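You operate a simulated robot arm through the tools that you are given. There is no shell and no other tool. Be economical: measure what you need, move in short steps, check, and stop when the job is done.

You run a simulated robot arm. Do the job below in one go: nothing can be reset, and whatever is moved stays where it is left.

JOB
Put the paint pot on top of the brown carton of pads.

The check looks at the end state, three seconds after you hand in, the way a careful person would. Anything else that was tipped, shoved, dropped, spilled or broken makes it a failure.

ROBOT AND FRAMES
A 6-joint arm with a two-finger parallel gripper, fixed in place. Base frame: the origin is at the foot of the arm, x ahead of it, y to its left, z up; the work surface is at about z = 0.88. Units: m, rad, N and s.
With the tool pointing down near the work surface it reaches from about 0.26 to 0.66 m from the base axis. Its first joint turns from -1.152 to 1.152 rad. Payload 2.9 kg.
Tool frame: the origin (TCP) lies between the finger pads and is the grasp point; the fingertips stand 0.03 m ahead of it; z points along the fingers, y is the line along which they close. The gripper opens to 0.11 m. The fingers are 0.02 m wide and 0.01 m thick; the gripper's body (0.048 by 0.112 m) begins 0.055 m behind the TCP.
Orientation is that of the tool frame in the base frame, as a unit quaternion [x, y, z, w]. With the fingers straight down and closing along the base's y, the tool's x points along the base's -x, its y along +y and its z along -z.

CONTROLS
- The arm moves only by the tool jog_arm. Its argument "steps" is text: rows parted by semicolons, each of 5 numbers parted by spaces: the shift along the tool's x, y, z in m, then the turn about the tool's z in rad, then the gripper command, from -1 (fully open) to 1 (shut), values between in proportion. In form: dx dy dz twist claw; .... A call has 1 to 8 rows; each row shifts and turns the commanded pose from where the row before left it, along the tool's axes as they then stand. A row lasts 0.2 s, in which the tool goes at most 0.05 m and 0.15 rad; a call with a longer step from one row to the next is refused whole, and so is a gripper value outside its range. A pose out of reach is approached as far as the arm can. The call stops where the force on the tool passes 40 N (or 10 N more than at its start, if that is more) or the arm is blocked; 0.2 s more then pass. The fingers move at their own pace (about 0.108 m/s each) and stop on an object; they squeeze with about 23 N. The grip force told is the motor's: it shows also when the fingers shut on nothing. Time passes only in rows, and 0.2 s behind the last, so rows that do not move let the fingers close. It gives the time, the measured TCP pose, the force on the tool (base axes), the opening and the grip force at its end, in the units of the frame above (readings bear some noise), and new pictures: "pictures" is both (left out), scene, wrist or none.
- Cameras (640 x 400 px; columns grow to the right, rows downward): "scene" is fixed at [0.0813, 0.4388, 1.3821]; the picture's right is [-0.70, -0.71, 0.00], its down [-0.42, 0.41, -0.81] and it looks along [0.58, -0.57, -0.59] (base axes); focal length 214 px, centre (320, 200). "wrist" rides on the gripper at [0.072, 0.017, -0.103] in the tool frame; the picture's right is [-0.23, 0.97, 0.00], its down [-0.76, -0.18, -0.62] and it looks along [-0.61, -0.14, 0.78] (tool axes); focal length 222 px, centre (320, 200). There is no depth. A picture from a camera that has moved, and an enlarged one, comes with that camera's place and axes in the base frame and with its lens.
- close_up(camera, box): a new picture of the part [left, top, right, bottom] of that camera's present view, enlarged. The clock stands still meanwhile.
- finish_job(): hands the job in; it is judged then, once.

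Work in short steps. Places have to be worked out from the pictures, the camera data and where the tool is seen: move nearer, look again, correct. Check each grasp and each placing, and mend what went wrong. You have 90 turns and 170 pictures in all, those below and enlarged ones among them. Open the gripper and draw the arm clear of the work before you hand the job in, unless the task says otherwise; then end with one line.

The tools are called after "Emit:" as a command line: name --argument value ..., lists and objects as JSON in quotes. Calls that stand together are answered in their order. jog_arm: Moves the arm, as the interface text tells. Its arguments: {"type":"object","properties":{"steps":{"type":"string"},"pictures":{"type":"string","enum":["both","scene","wrist","none"]}},"required":["steps"]} The other tools are called the same way: close_up (camera, box) takes an enlarged picture of a part of a camera's view; finish_job () hands the job in.

At the start:

```text
t: 0.0
tool_pos: [0.3316, 0.1451, 1.281]
orientation: [0.0, 1.0, 0.0, 0.0]
wrist_force: [-0.3, 0.0, 0.4]
gripper_width: 0.1102
finger_force: 0.0
```

scene: 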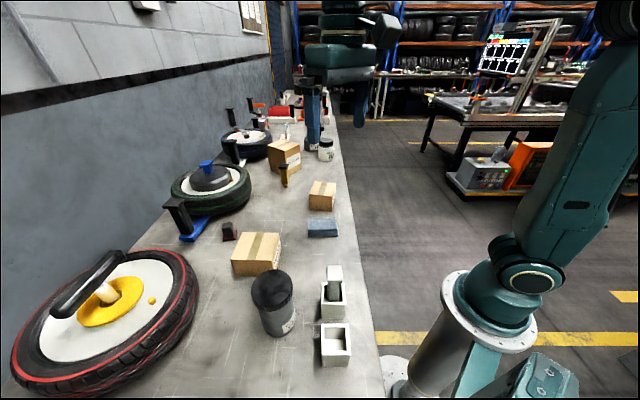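
wrist: 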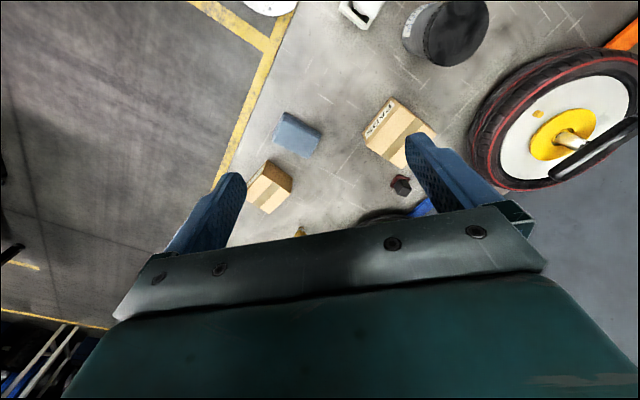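

I'll look closer to identify the paint pot and the carton labelled PADS.

Emit:
close_up --camera "scene" --box '[200, 220, 360, 370]'

Emit:
close_up --camera "scene" --box '[220, 80, 360, 240]'

Emit:
close_up --camera "wrist" --box '[230, 0, 510, 240]'

```text
2.67 times, centred on (280, 295) of scene
camera zoom: at [0.0813, 0.4388, 1.3821], right [-0.7, -0.71, 0.0], down [-0.42, 0.41, -0.81], along [0.58, -0.57, -0.59], focal length 572 px, centre (427, -53)
```

zoom: 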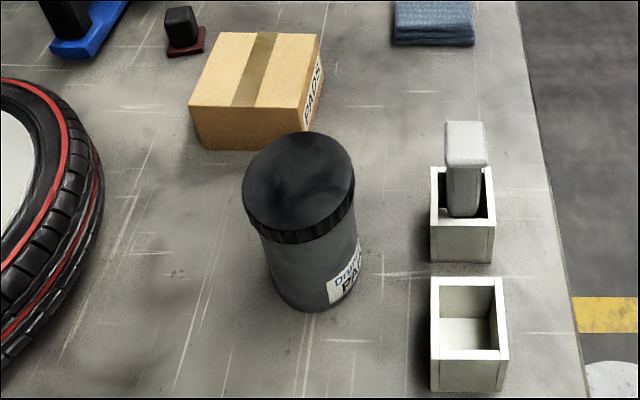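

```text
2.50 times, centred on (290, 160) of scene
camera zoom: at [0.0813, 0.4388, 1.3821], right [-0.7, -0.71, 0.0], down [-0.42, 0.41, -0.81], along [0.58, -0.57, -0.59], focal length 536 px, centre (395, 300)
```

zoom: 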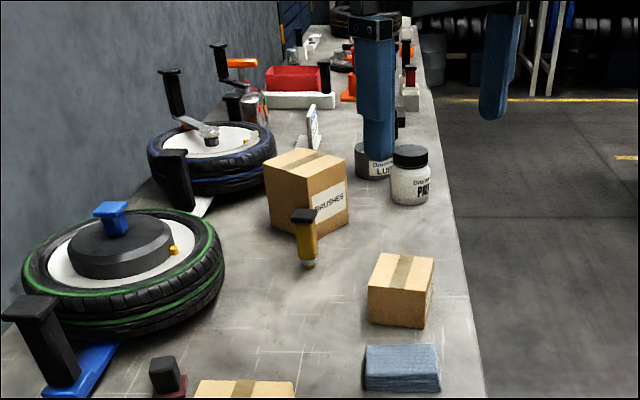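

```text
1.67 times, centred on (370, 120) of wrist
camera zoom: at [0.2595, 0.1632, 1.3831], right [0.23, 0.97, 0.0], down [0.76, -0.18, 0.62], along [0.61, -0.14, -0.78], focal length 370 px, centre (237, 333)
```

zoom: 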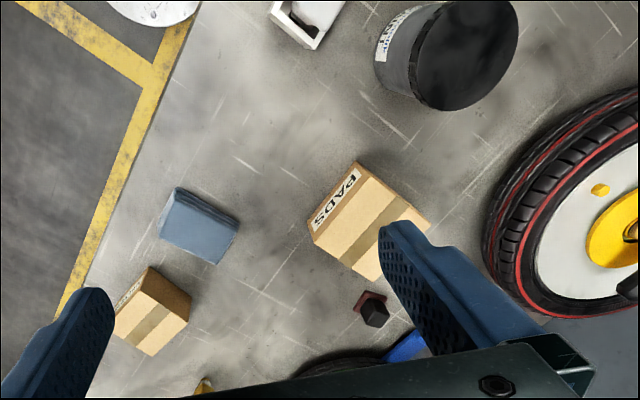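

Both the black can and the white jar have labels starting "PA"; I'll read them closer.

Emit:
close_up --camera "wrist" --box '[385, 0, 445, 40]'

Emit:
close_up --camera "scene" --box '[300, 125, 350, 170]'

Emit:
close_up --camera "scene" --box '[250, 290, 310, 340]'

Emit:
close_up --camera "scene" --box '[300, 175, 350, 215]'

```text
10.00 times, centred on (415, 20) of wrist
camera zoom: at [0.2595, 0.1632, 1.3831], right [0.23, 0.97, 0.0], down [0.76, -0.18, 0.62], along [0.61, -0.14, -0.78], focal length 2221 px, centre (-630, 2000)
```

zoom: 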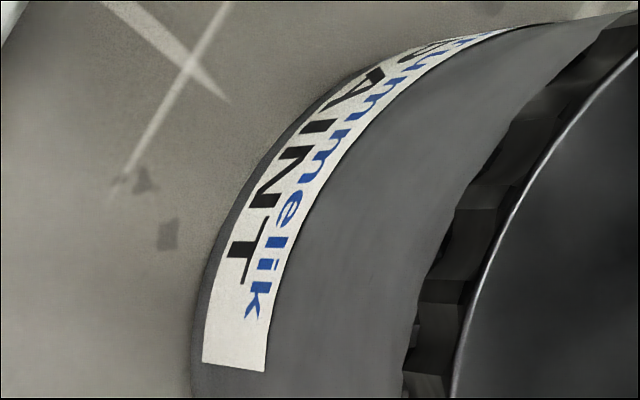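

```text
8.89 times, centred on (325, 148) of scene
camera zoom: at [0.0813, 0.4388, 1.3821], right [-0.7, -0.71, 0.0], down [-0.42, 0.41, -0.81], along [0.58, -0.57, -0.59], focal length 1906 px, centre (276, 667)
```

zoom: 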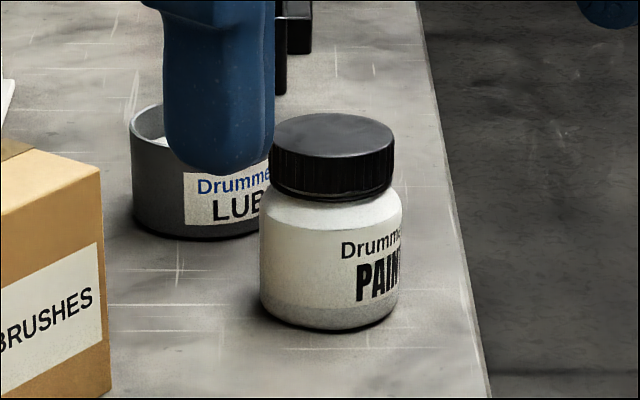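

```text
8.00 times, centred on (280, 315) of scene
camera zoom: at [0.0813, 0.4388, 1.3821], right [-0.7, -0.71, 0.0], down [-0.42, 0.41, -0.81], along [0.58, -0.57, -0.59], focal length 1716 px, centre (640, -720)
```

zoom: 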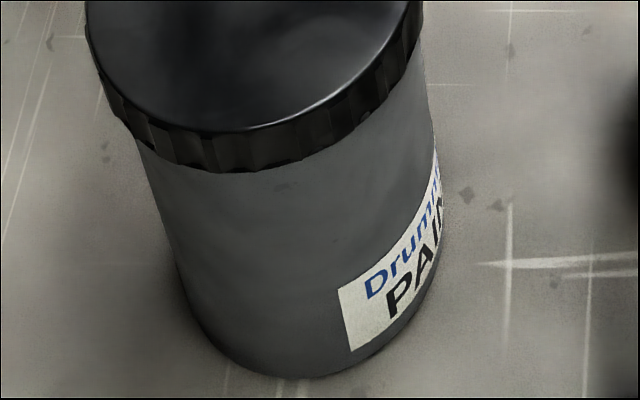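

```text
10.00 times, centred on (325, 195) of scene
camera zoom: at [0.0813, 0.4388, 1.3821], right [-0.7, -0.71, 0.0], down [-0.42, 0.41, -0.81], along [0.58, -0.57, -0.59], focal length 2145 px, centre (270, 250)
```

zoom: 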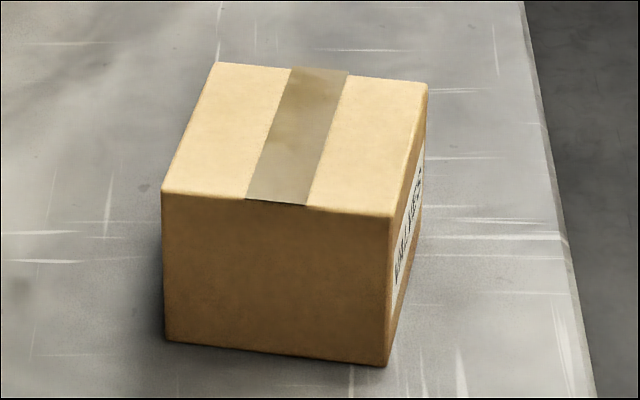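

The reachable paint pot is the grey can (about (0.29,0.35)); the white jar is ~0.9 m away, out of reach. The PADS carton is about (0.46,0.29). I'll move above the can and re-measure.

Emit:
jog_arm --steps "0.008 0.04 0.01 0 -1;0.008 0.04 0.01 0 -1;0.008 0.04 0.01 0 -1;0.008 0.04 0.01 0 -1;0.008 0.04 0.01 0 -1;0 0 0 0 -1"

```text
t: 1.4
tool_pos: [0.2903, 0.3499, 1.23]
orientation: [-0.001, 1.0, -0.001, 0.0]
wrist_force: [-0.4, -1.1, 0.2]
gripper_width: 0.1099
finger_force: 0.0
camera wrist: at [0.2191, 0.3662, 1.3313], right [0.23, 0.97, 0.0], down [0.76, -0.18, 0.62], along [0.61, -0.14, -0.78], focal length 222 px, centre (320, 200)
```

scene: 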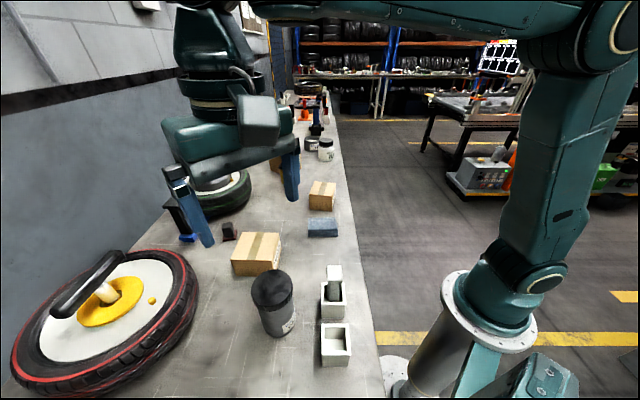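
wrist: 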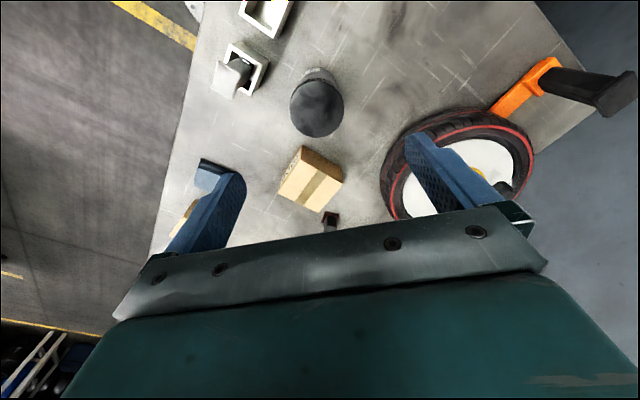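

The arm is clear. I'll zoom in both views to triangulate the pot and the carton.

Emit:
close_up --camera "wrist" --box '[205, 40, 365, 240]'

Emit:
close_up --camera "scene" --box '[220, 220, 360, 370]'

```text
2.00 times, centred on (285, 140) of wrist
camera zoom: at [0.2191, 0.3662, 1.3313], right [0.23, 0.97, 0.0], down [0.76, -0.18, 0.62], along [0.61, -0.14, -0.78], focal length 444 px, centre (390, 320)
```

zoom: 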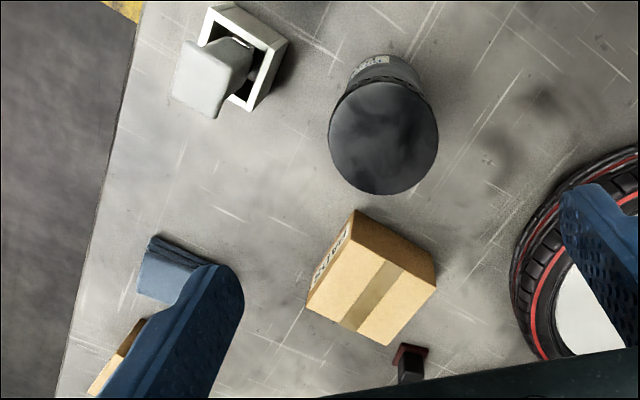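

```text
2.67 times, centred on (290, 295) of scene
camera zoom: at [0.0812, 0.4389, 1.3821], right [-0.7, -0.71, 0.0], down [-0.42, 0.41, -0.81], along [0.58, -0.57, -0.59], focal length 572 px, centre (400, -53)
```

zoom: 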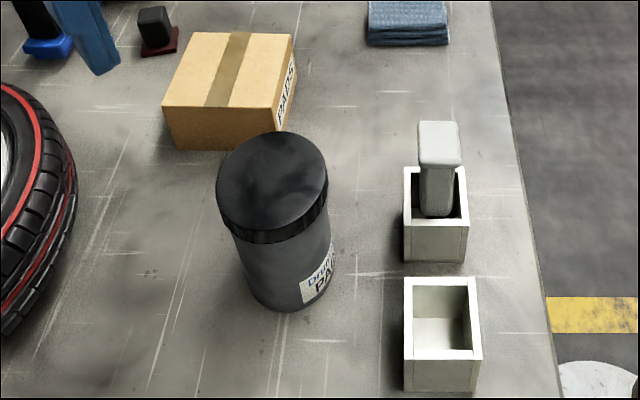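

Triangulated: lid top centre at (0.312, 0.340, 1.003), diameter ~0.08; carton top centre at ~(0.480, 0.280), z ~0.945. I'll align above the pot and descend to fingertips just over the lid.

Emit:
jog_arm --steps "-0.022 -0.01 0.02 0 -1;0 0 0.045 0 -1;0 0 0.045 0 -1;0 0 0.04 0 -1;0 0 0.02 0 -1;0 0 0 0 -1"

Emit:
close_up --camera "scene" --box '[200, 200, 360, 350]'

```text
t: 2.8
tool_pos: [0.313, 0.3375, 1.0569]
orientation: [0.0, 1.0, 0.0, 0.0]
wrist_force: [0.7, 0.1, 0.1]
gripper_width: 0.1097
finger_force: 0.1
camera wrist: at [0.2424, 0.3546, 1.1605], right [0.23, 0.97, 0.0], down [0.76, -0.18, 0.62], along [0.61, -0.14, -0.78], focal length 222 px, centre (320, 200)
```

scene: 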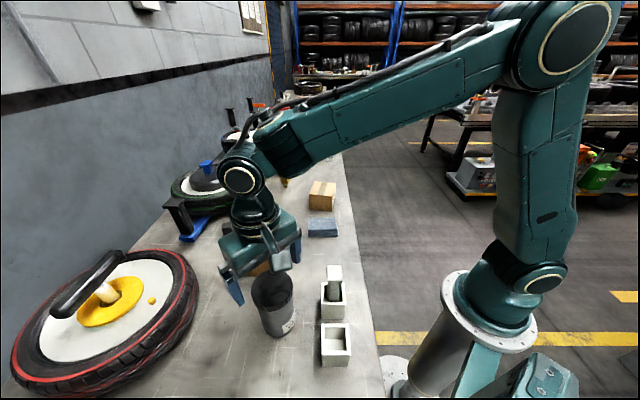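
wrist: 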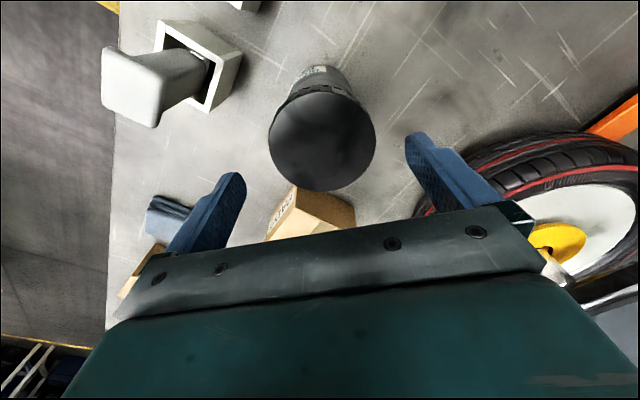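

```text
2.67 times, centred on (280, 275) of scene
camera zoom: at [0.0813, 0.4388, 1.3821], right [-0.7, -0.71, 0.0], down [-0.42, 0.41, -0.81], along [0.58, -0.57, -0.59], focal length 572 px, centre (427, 0)
```

zoom: 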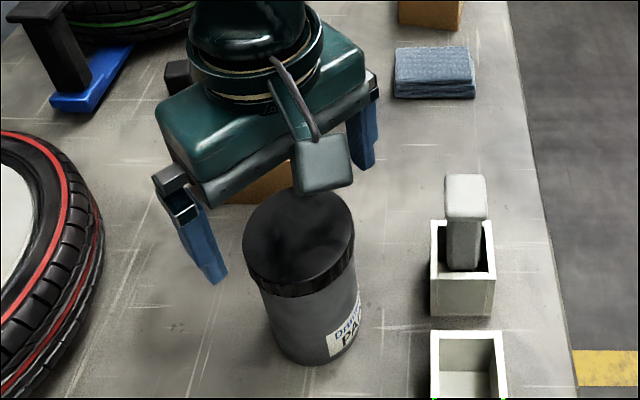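

The lid measures at (0.310, 0.341), nearly centred. I'll nudge and descend to TCP z ≈ 0.97.

Emit:
jog_arm --steps "0.002 0.003 0.02 0 -1;0 0 0.025 0 -1;0 0 0.025 0 -1;0 0 0.017 0 -1;0 0 0 0 -1"

```text
t: 4.0
tool_pos: [0.3121, 0.3389, 0.9732]
orientation: [-0.001, 1.0, 0.0, -0.001]
wrist_force: [-0.4, 0.8, 0.6]
gripper_width: 0.1099
finger_force: 0.1
camera wrist: at [0.241, 0.3558, 1.0751], right [0.23, 0.97, 0.0], down [0.76, -0.18, 0.62], along [0.61, -0.14, -0.78], focal length 222 px, centre (320, 200)
```

scene: 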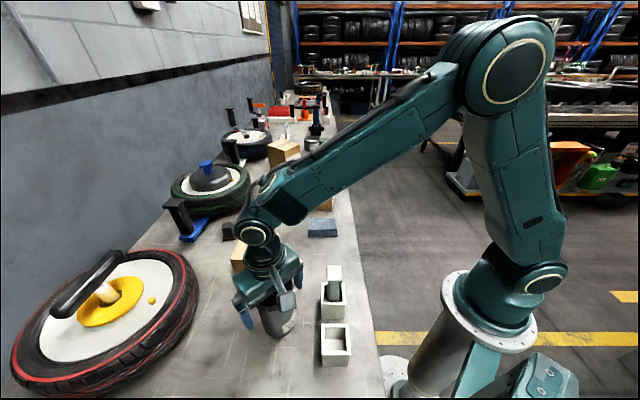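
wrist: 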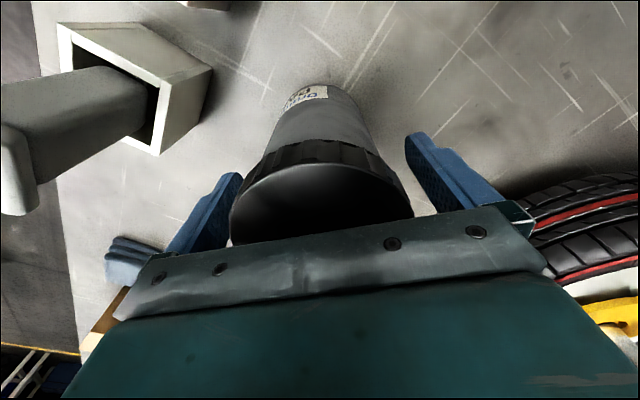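

Fingers straddle the pot evenly. Closing.

Emit:
jog_arm --steps "0 0 0 0 0.2;0 0 0 0 1;0 0 0 0 1;0 0 0 0 1"

```text
t: 5.0
tool_pos: [0.3117, 0.3398, 0.9725]
orientation: [0.001, 1.0, -0.001, 0.0]
wrist_force: [0.8, 2.3, -0.8]
gripper_width: 0.0752
finger_force: 22.6
camera wrist: at [0.241, 0.356, 1.0755], right [0.23, 0.97, 0.0], down [0.76, -0.18, 0.62], along [0.61, -0.14, -0.78], focal length 222 px, centre (320, 200)
```

scene: 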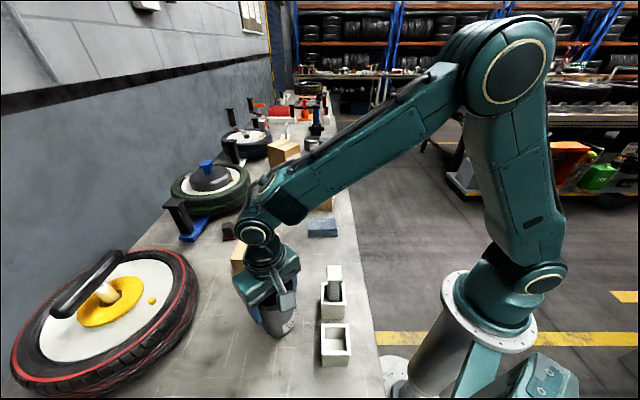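
wrist: 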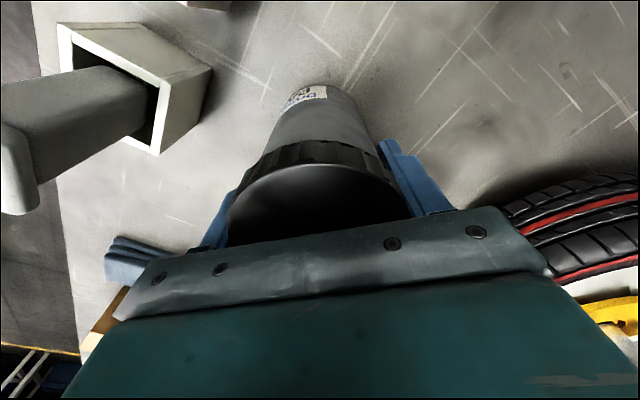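

Gripped at 0.075 m. Lifting slowly first to test the grip and weight.

Emit:
jog_arm --steps "0 0 -0.005 0 1;0 0 -0.01 0 1;0 0 -0.015 0 1;0 0 -0.02 0 1;0 0 0 0 1"

```text
t: 6.2
tool_pos: [0.3114, 0.3388, 1.0238]
orientation: [0.0, 1.0, 0.0, 0.0]
wrist_force: [0.0, 0.0, -4.4]
gripper_width: 0.0754
finger_force: 22.7
camera wrist: at [0.2399, 0.3561, 1.1265], right [0.23, 0.97, 0.0], down [0.76, -0.18, 0.62], along [0.61, -0.14, -0.78], focal length 222 px, centre (320, 200)
```

scene: 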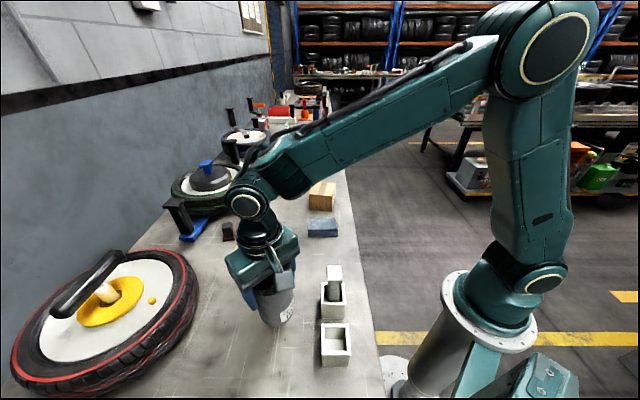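
wrist: 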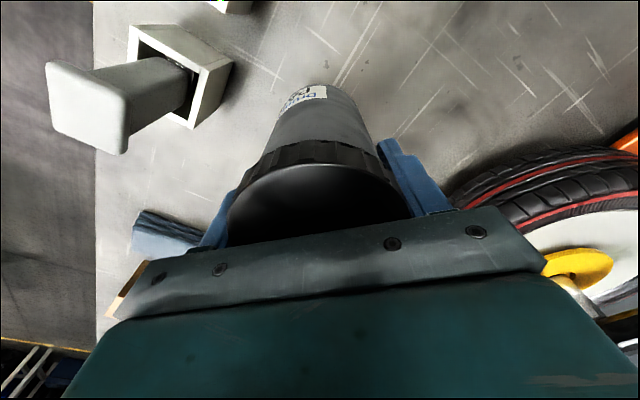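

The pot is lifted securely (~4.4 N). Raising further, then shifting over the carton at (0.480, 0.280).

Emit:
jog_arm --steps "0 0 -0.035 0 1;0 0 -0.04 0 1;-0.033 -0.012 -0.015 0 1;-0.034 -0.012 0 0 1;-0.034 -0.012 0 0 1;-0.034 -0.012 0 0 1;-0.034 -0.012 0 0 1;0 0 0 0 1"

Emit:
close_up --camera "scene" --box '[190, 160, 330, 300]'

```text
t: 8.0
tool_pos: [0.478, 0.2764, 1.1138]
orientation: [0.0, 1.0, 0.0, 0.0]
wrist_force: [0.0, -0.1, -4.5]
gripper_width: 0.0754
finger_force: 22.8
camera wrist: at [0.4068, 0.2942, 1.2181], right [0.23, 0.97, 0.0], down [0.76, -0.18, 0.62], along [0.61, -0.14, -0.78], focal length 222 px, centre (320, 200)
```

scene: 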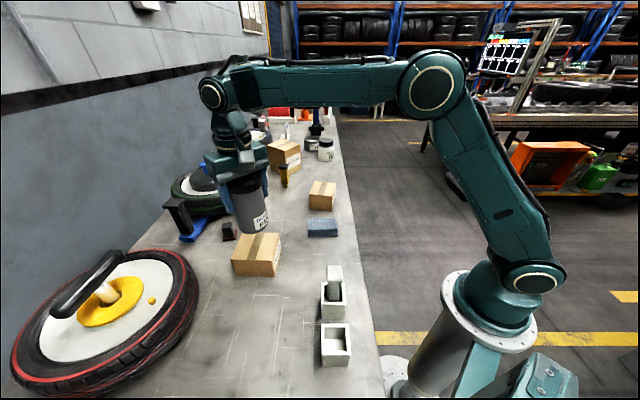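
wrist: 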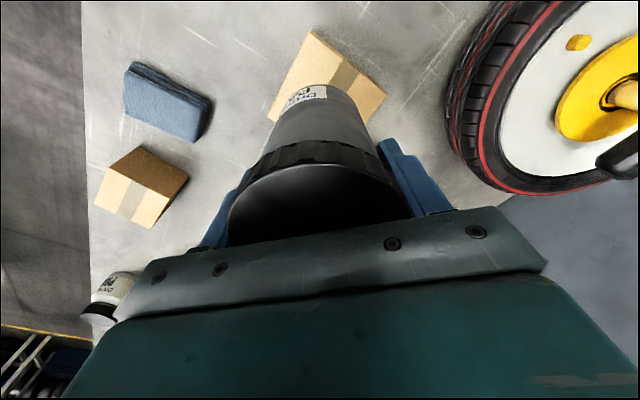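

```text
2.86 times, centred on (260, 230) of scene
camera zoom: at [0.0814, 0.4389, 1.3821], right [-0.7, -0.71, 0.0], down [-0.42, 0.41, -0.81], along [0.58, -0.57, -0.59], focal length 613 px, centre (491, 114)
```

zoom: 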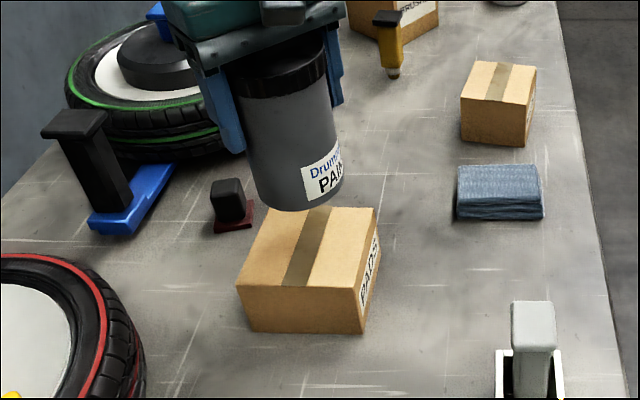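

Both views confirm the carton's top centre at ~(0.482, 0.281). Small correction, then lower to about 1 cm above expected contact (TCP ≈ 1.038).

Emit:
jog_arm --steps "-0.004 0.005 0.02 0 1;0 0 0.025 0 1;0 0 0.018 0 1;0 0 0 0 1"

Emit:
close_up --camera "scene" --box '[190, 160, 330, 300]'

```text
t: 9.0
tool_pos: [0.4834, 0.2839, 1.0496]
orientation: [0.0, 1.0, 0.001, 0.001]
wrist_force: [-0.2, -0.1, -4.8]
gripper_width: 0.0751
finger_force: 23.3
camera wrist: at [0.4124, 0.3002, 1.1522], right [0.23, 0.97, 0.0], down [0.76, -0.18, 0.62], along [0.61, -0.14, -0.78], focal length 222 px, centre (320, 200)
```

scene: 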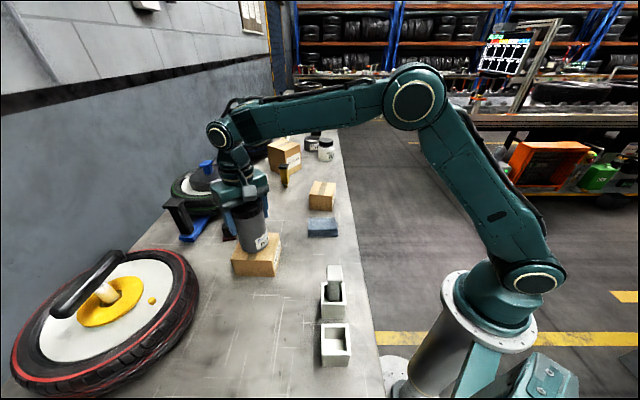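
wrist: 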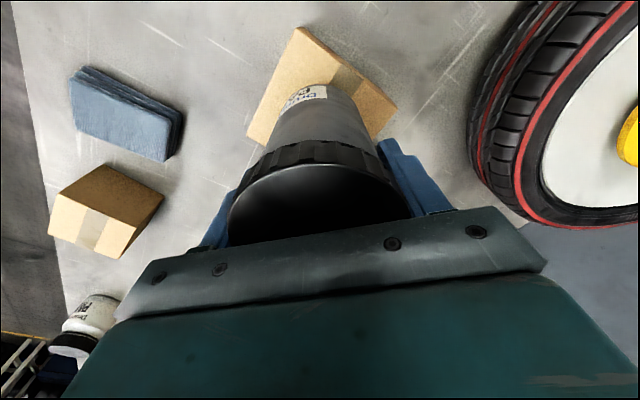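

```text
2.86 times, centred on (260, 230) of scene
camera zoom: at [0.0813, 0.4389, 1.3821], right [-0.7, -0.71, 0.0], down [-0.42, 0.41, -0.81], along [0.58, -0.57, -0.59], focal length 613 px, centre (491, 114)
```

zoom: 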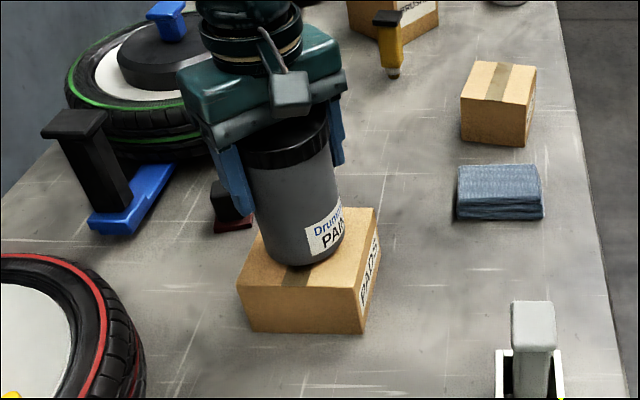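

Not touching yet; the pot is a few mm left of centre in the scene view. Nudging ~4 mm and lowering in fine steps.

Emit:
jog_arm --steps "0.003 -0.004 0.003 0 1;0 0 0.003 0 1;0 0 0.002 0 1;0 0 0 0 1" --pictures "none"

Emit:
close_up --camera "scene" --box '[210, 190, 310, 290]'

```text
t: 10.0
tool_pos: [0.4803, 0.2807, 1.0428]
orientation: [0.001, 1.0, 0.001, 0.0]
wrist_force: [1.2, -0.1, 0.4]
gripper_width: 0.0754
finger_force: 22.7
```

```text
4.00 times, centred on (260, 240) of scene
camera zoom: at [0.0813, 0.4388, 1.3821], right [-0.7, -0.71, 0.0], down [-0.42, 0.41, -0.81], along [0.58, -0.57, -0.59], focal length 858 px, centre (560, 40)
```

zoom: 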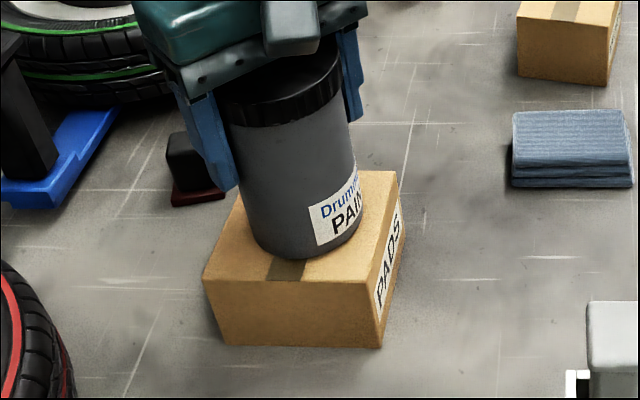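

The tool's downward load is now carried by the carton and the pot sits about centred on its top. Releasing gently.

Emit:
jog_arm --steps "0 0 0 0 0.3;0 0 0 0 0;0 0 0 0 -0.5;0 0 0 0 -1;0 0 0 0 -1"

Emit:
close_up --camera "scene" --box '[210, 190, 310, 290]'

```text
t: 11.2
tool_pos: [0.4806, 0.2796, 1.044]
orientation: [-0.001, 1.0, -0.001, 0.0]
wrist_force: [-0.3, 0.5, -0.1]
gripper_width: 0.1099
finger_force: 0.0
camera wrist: at [0.4088, 0.2972, 1.1451], right [0.23, 0.97, 0.0], down [0.76, -0.18, 0.62], along [0.61, -0.14, -0.78], focal length 222 px, centre (320, 200)
```

scene: 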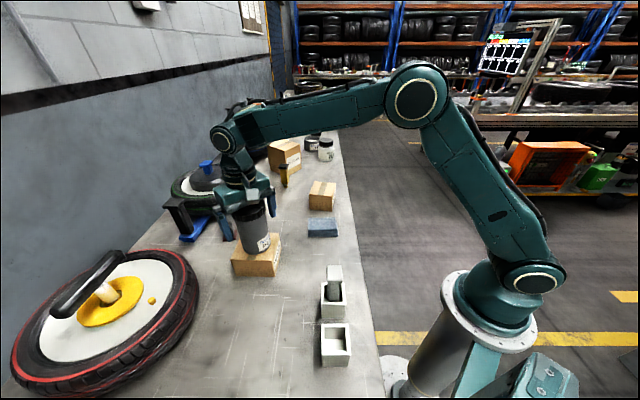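
wrist: 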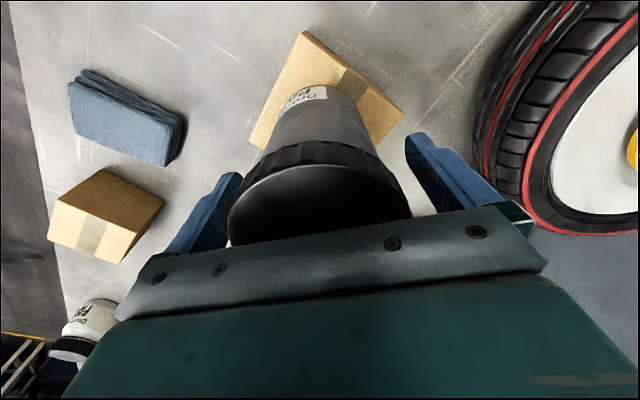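

```text
4.00 times, centred on (260, 240) of scene
camera zoom: at [0.0813, 0.4388, 1.3821], right [-0.7, -0.71, 0.0], down [-0.42, 0.41, -0.81], along [0.58, -0.57, -0.59], focal length 858 px, centre (560, 40)
```

zoom: 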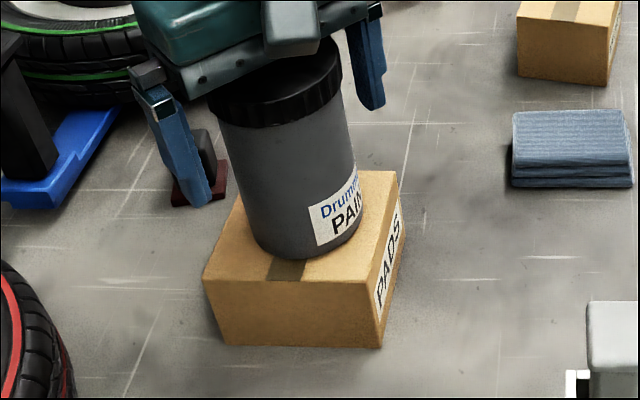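

The pot stands upright and free. Withdrawing straight up, then back.

Emit:
jog_arm --steps "0 0 -0.025 0 -1;0 0 -0.04 0 -1;0 0 -0.045 0 -1;0 0 -0.045 0 -1;0 0 -0.045 0 -1;0.045 0 0 0 -1;0.045 0 0 0 -1;0.045 0 0 0 -1"

Emit:
close_up --camera "scene" --box '[190, 170, 330, 300]'

```text
t: 13.0
tool_pos: [0.3455, 0.2772, 1.2409]
orientation: [0.001, 1.0, 0.0, 0.0]
wrist_force: [-0.5, -0.9, 0.3]
gripper_width: 0.1098
finger_force: 0.1
camera wrist: at [0.273, 0.2963, 1.3437], right [0.23, 0.97, 0.0], down [0.76, -0.18, 0.62], along [0.61, -0.14, -0.78], focal length 222 px, centre (320, 200)
```

scene: 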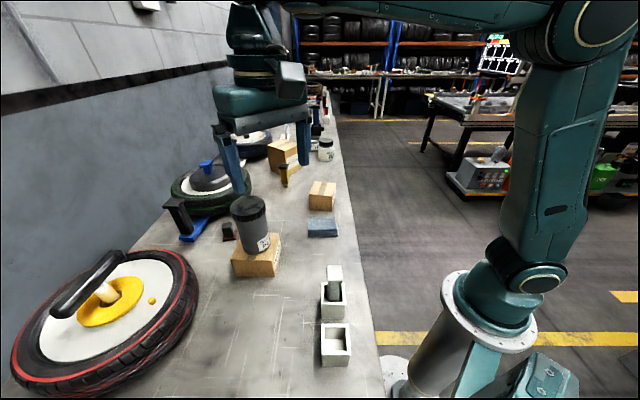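
wrist: 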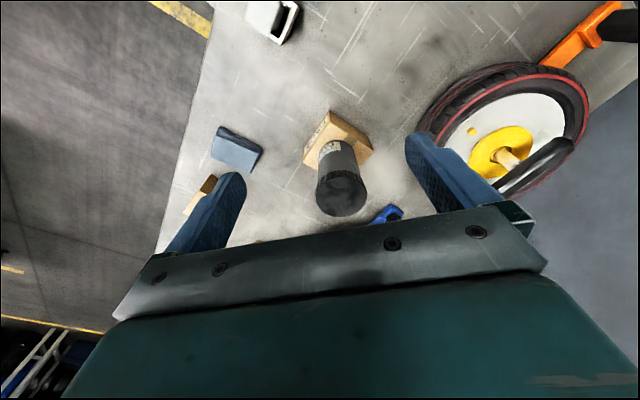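

```text
3.08 times, centred on (260, 235) of scene
camera zoom: at [0.0813, 0.4388, 1.3821], right [-0.7, -0.71, 0.0], down [-0.42, 0.41, -0.81], along [0.58, -0.57, -0.59], focal length 660 px, centre (505, 92)
```

zoom: 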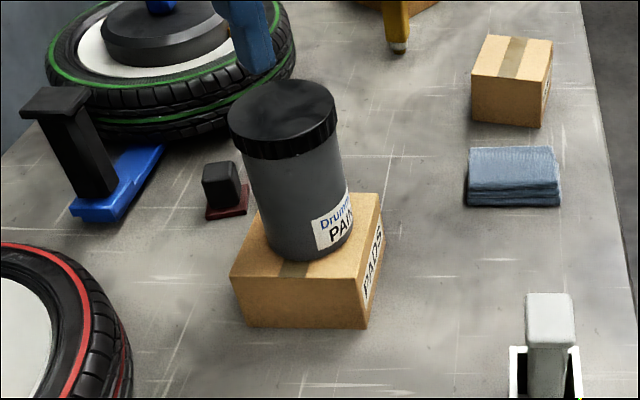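

The pot stands stably on the PADS carton, nothing else moved, and the arm is clear. Handing in.

Emit:
finish_job

```text
The job is handed in.
```

The grey paint pot is standing upright on top of the brown PADS carton, the gripper is open and the arm is clear; a white paint jar farther down the bench was out of reach, so I took the grey can as the pot you meant.
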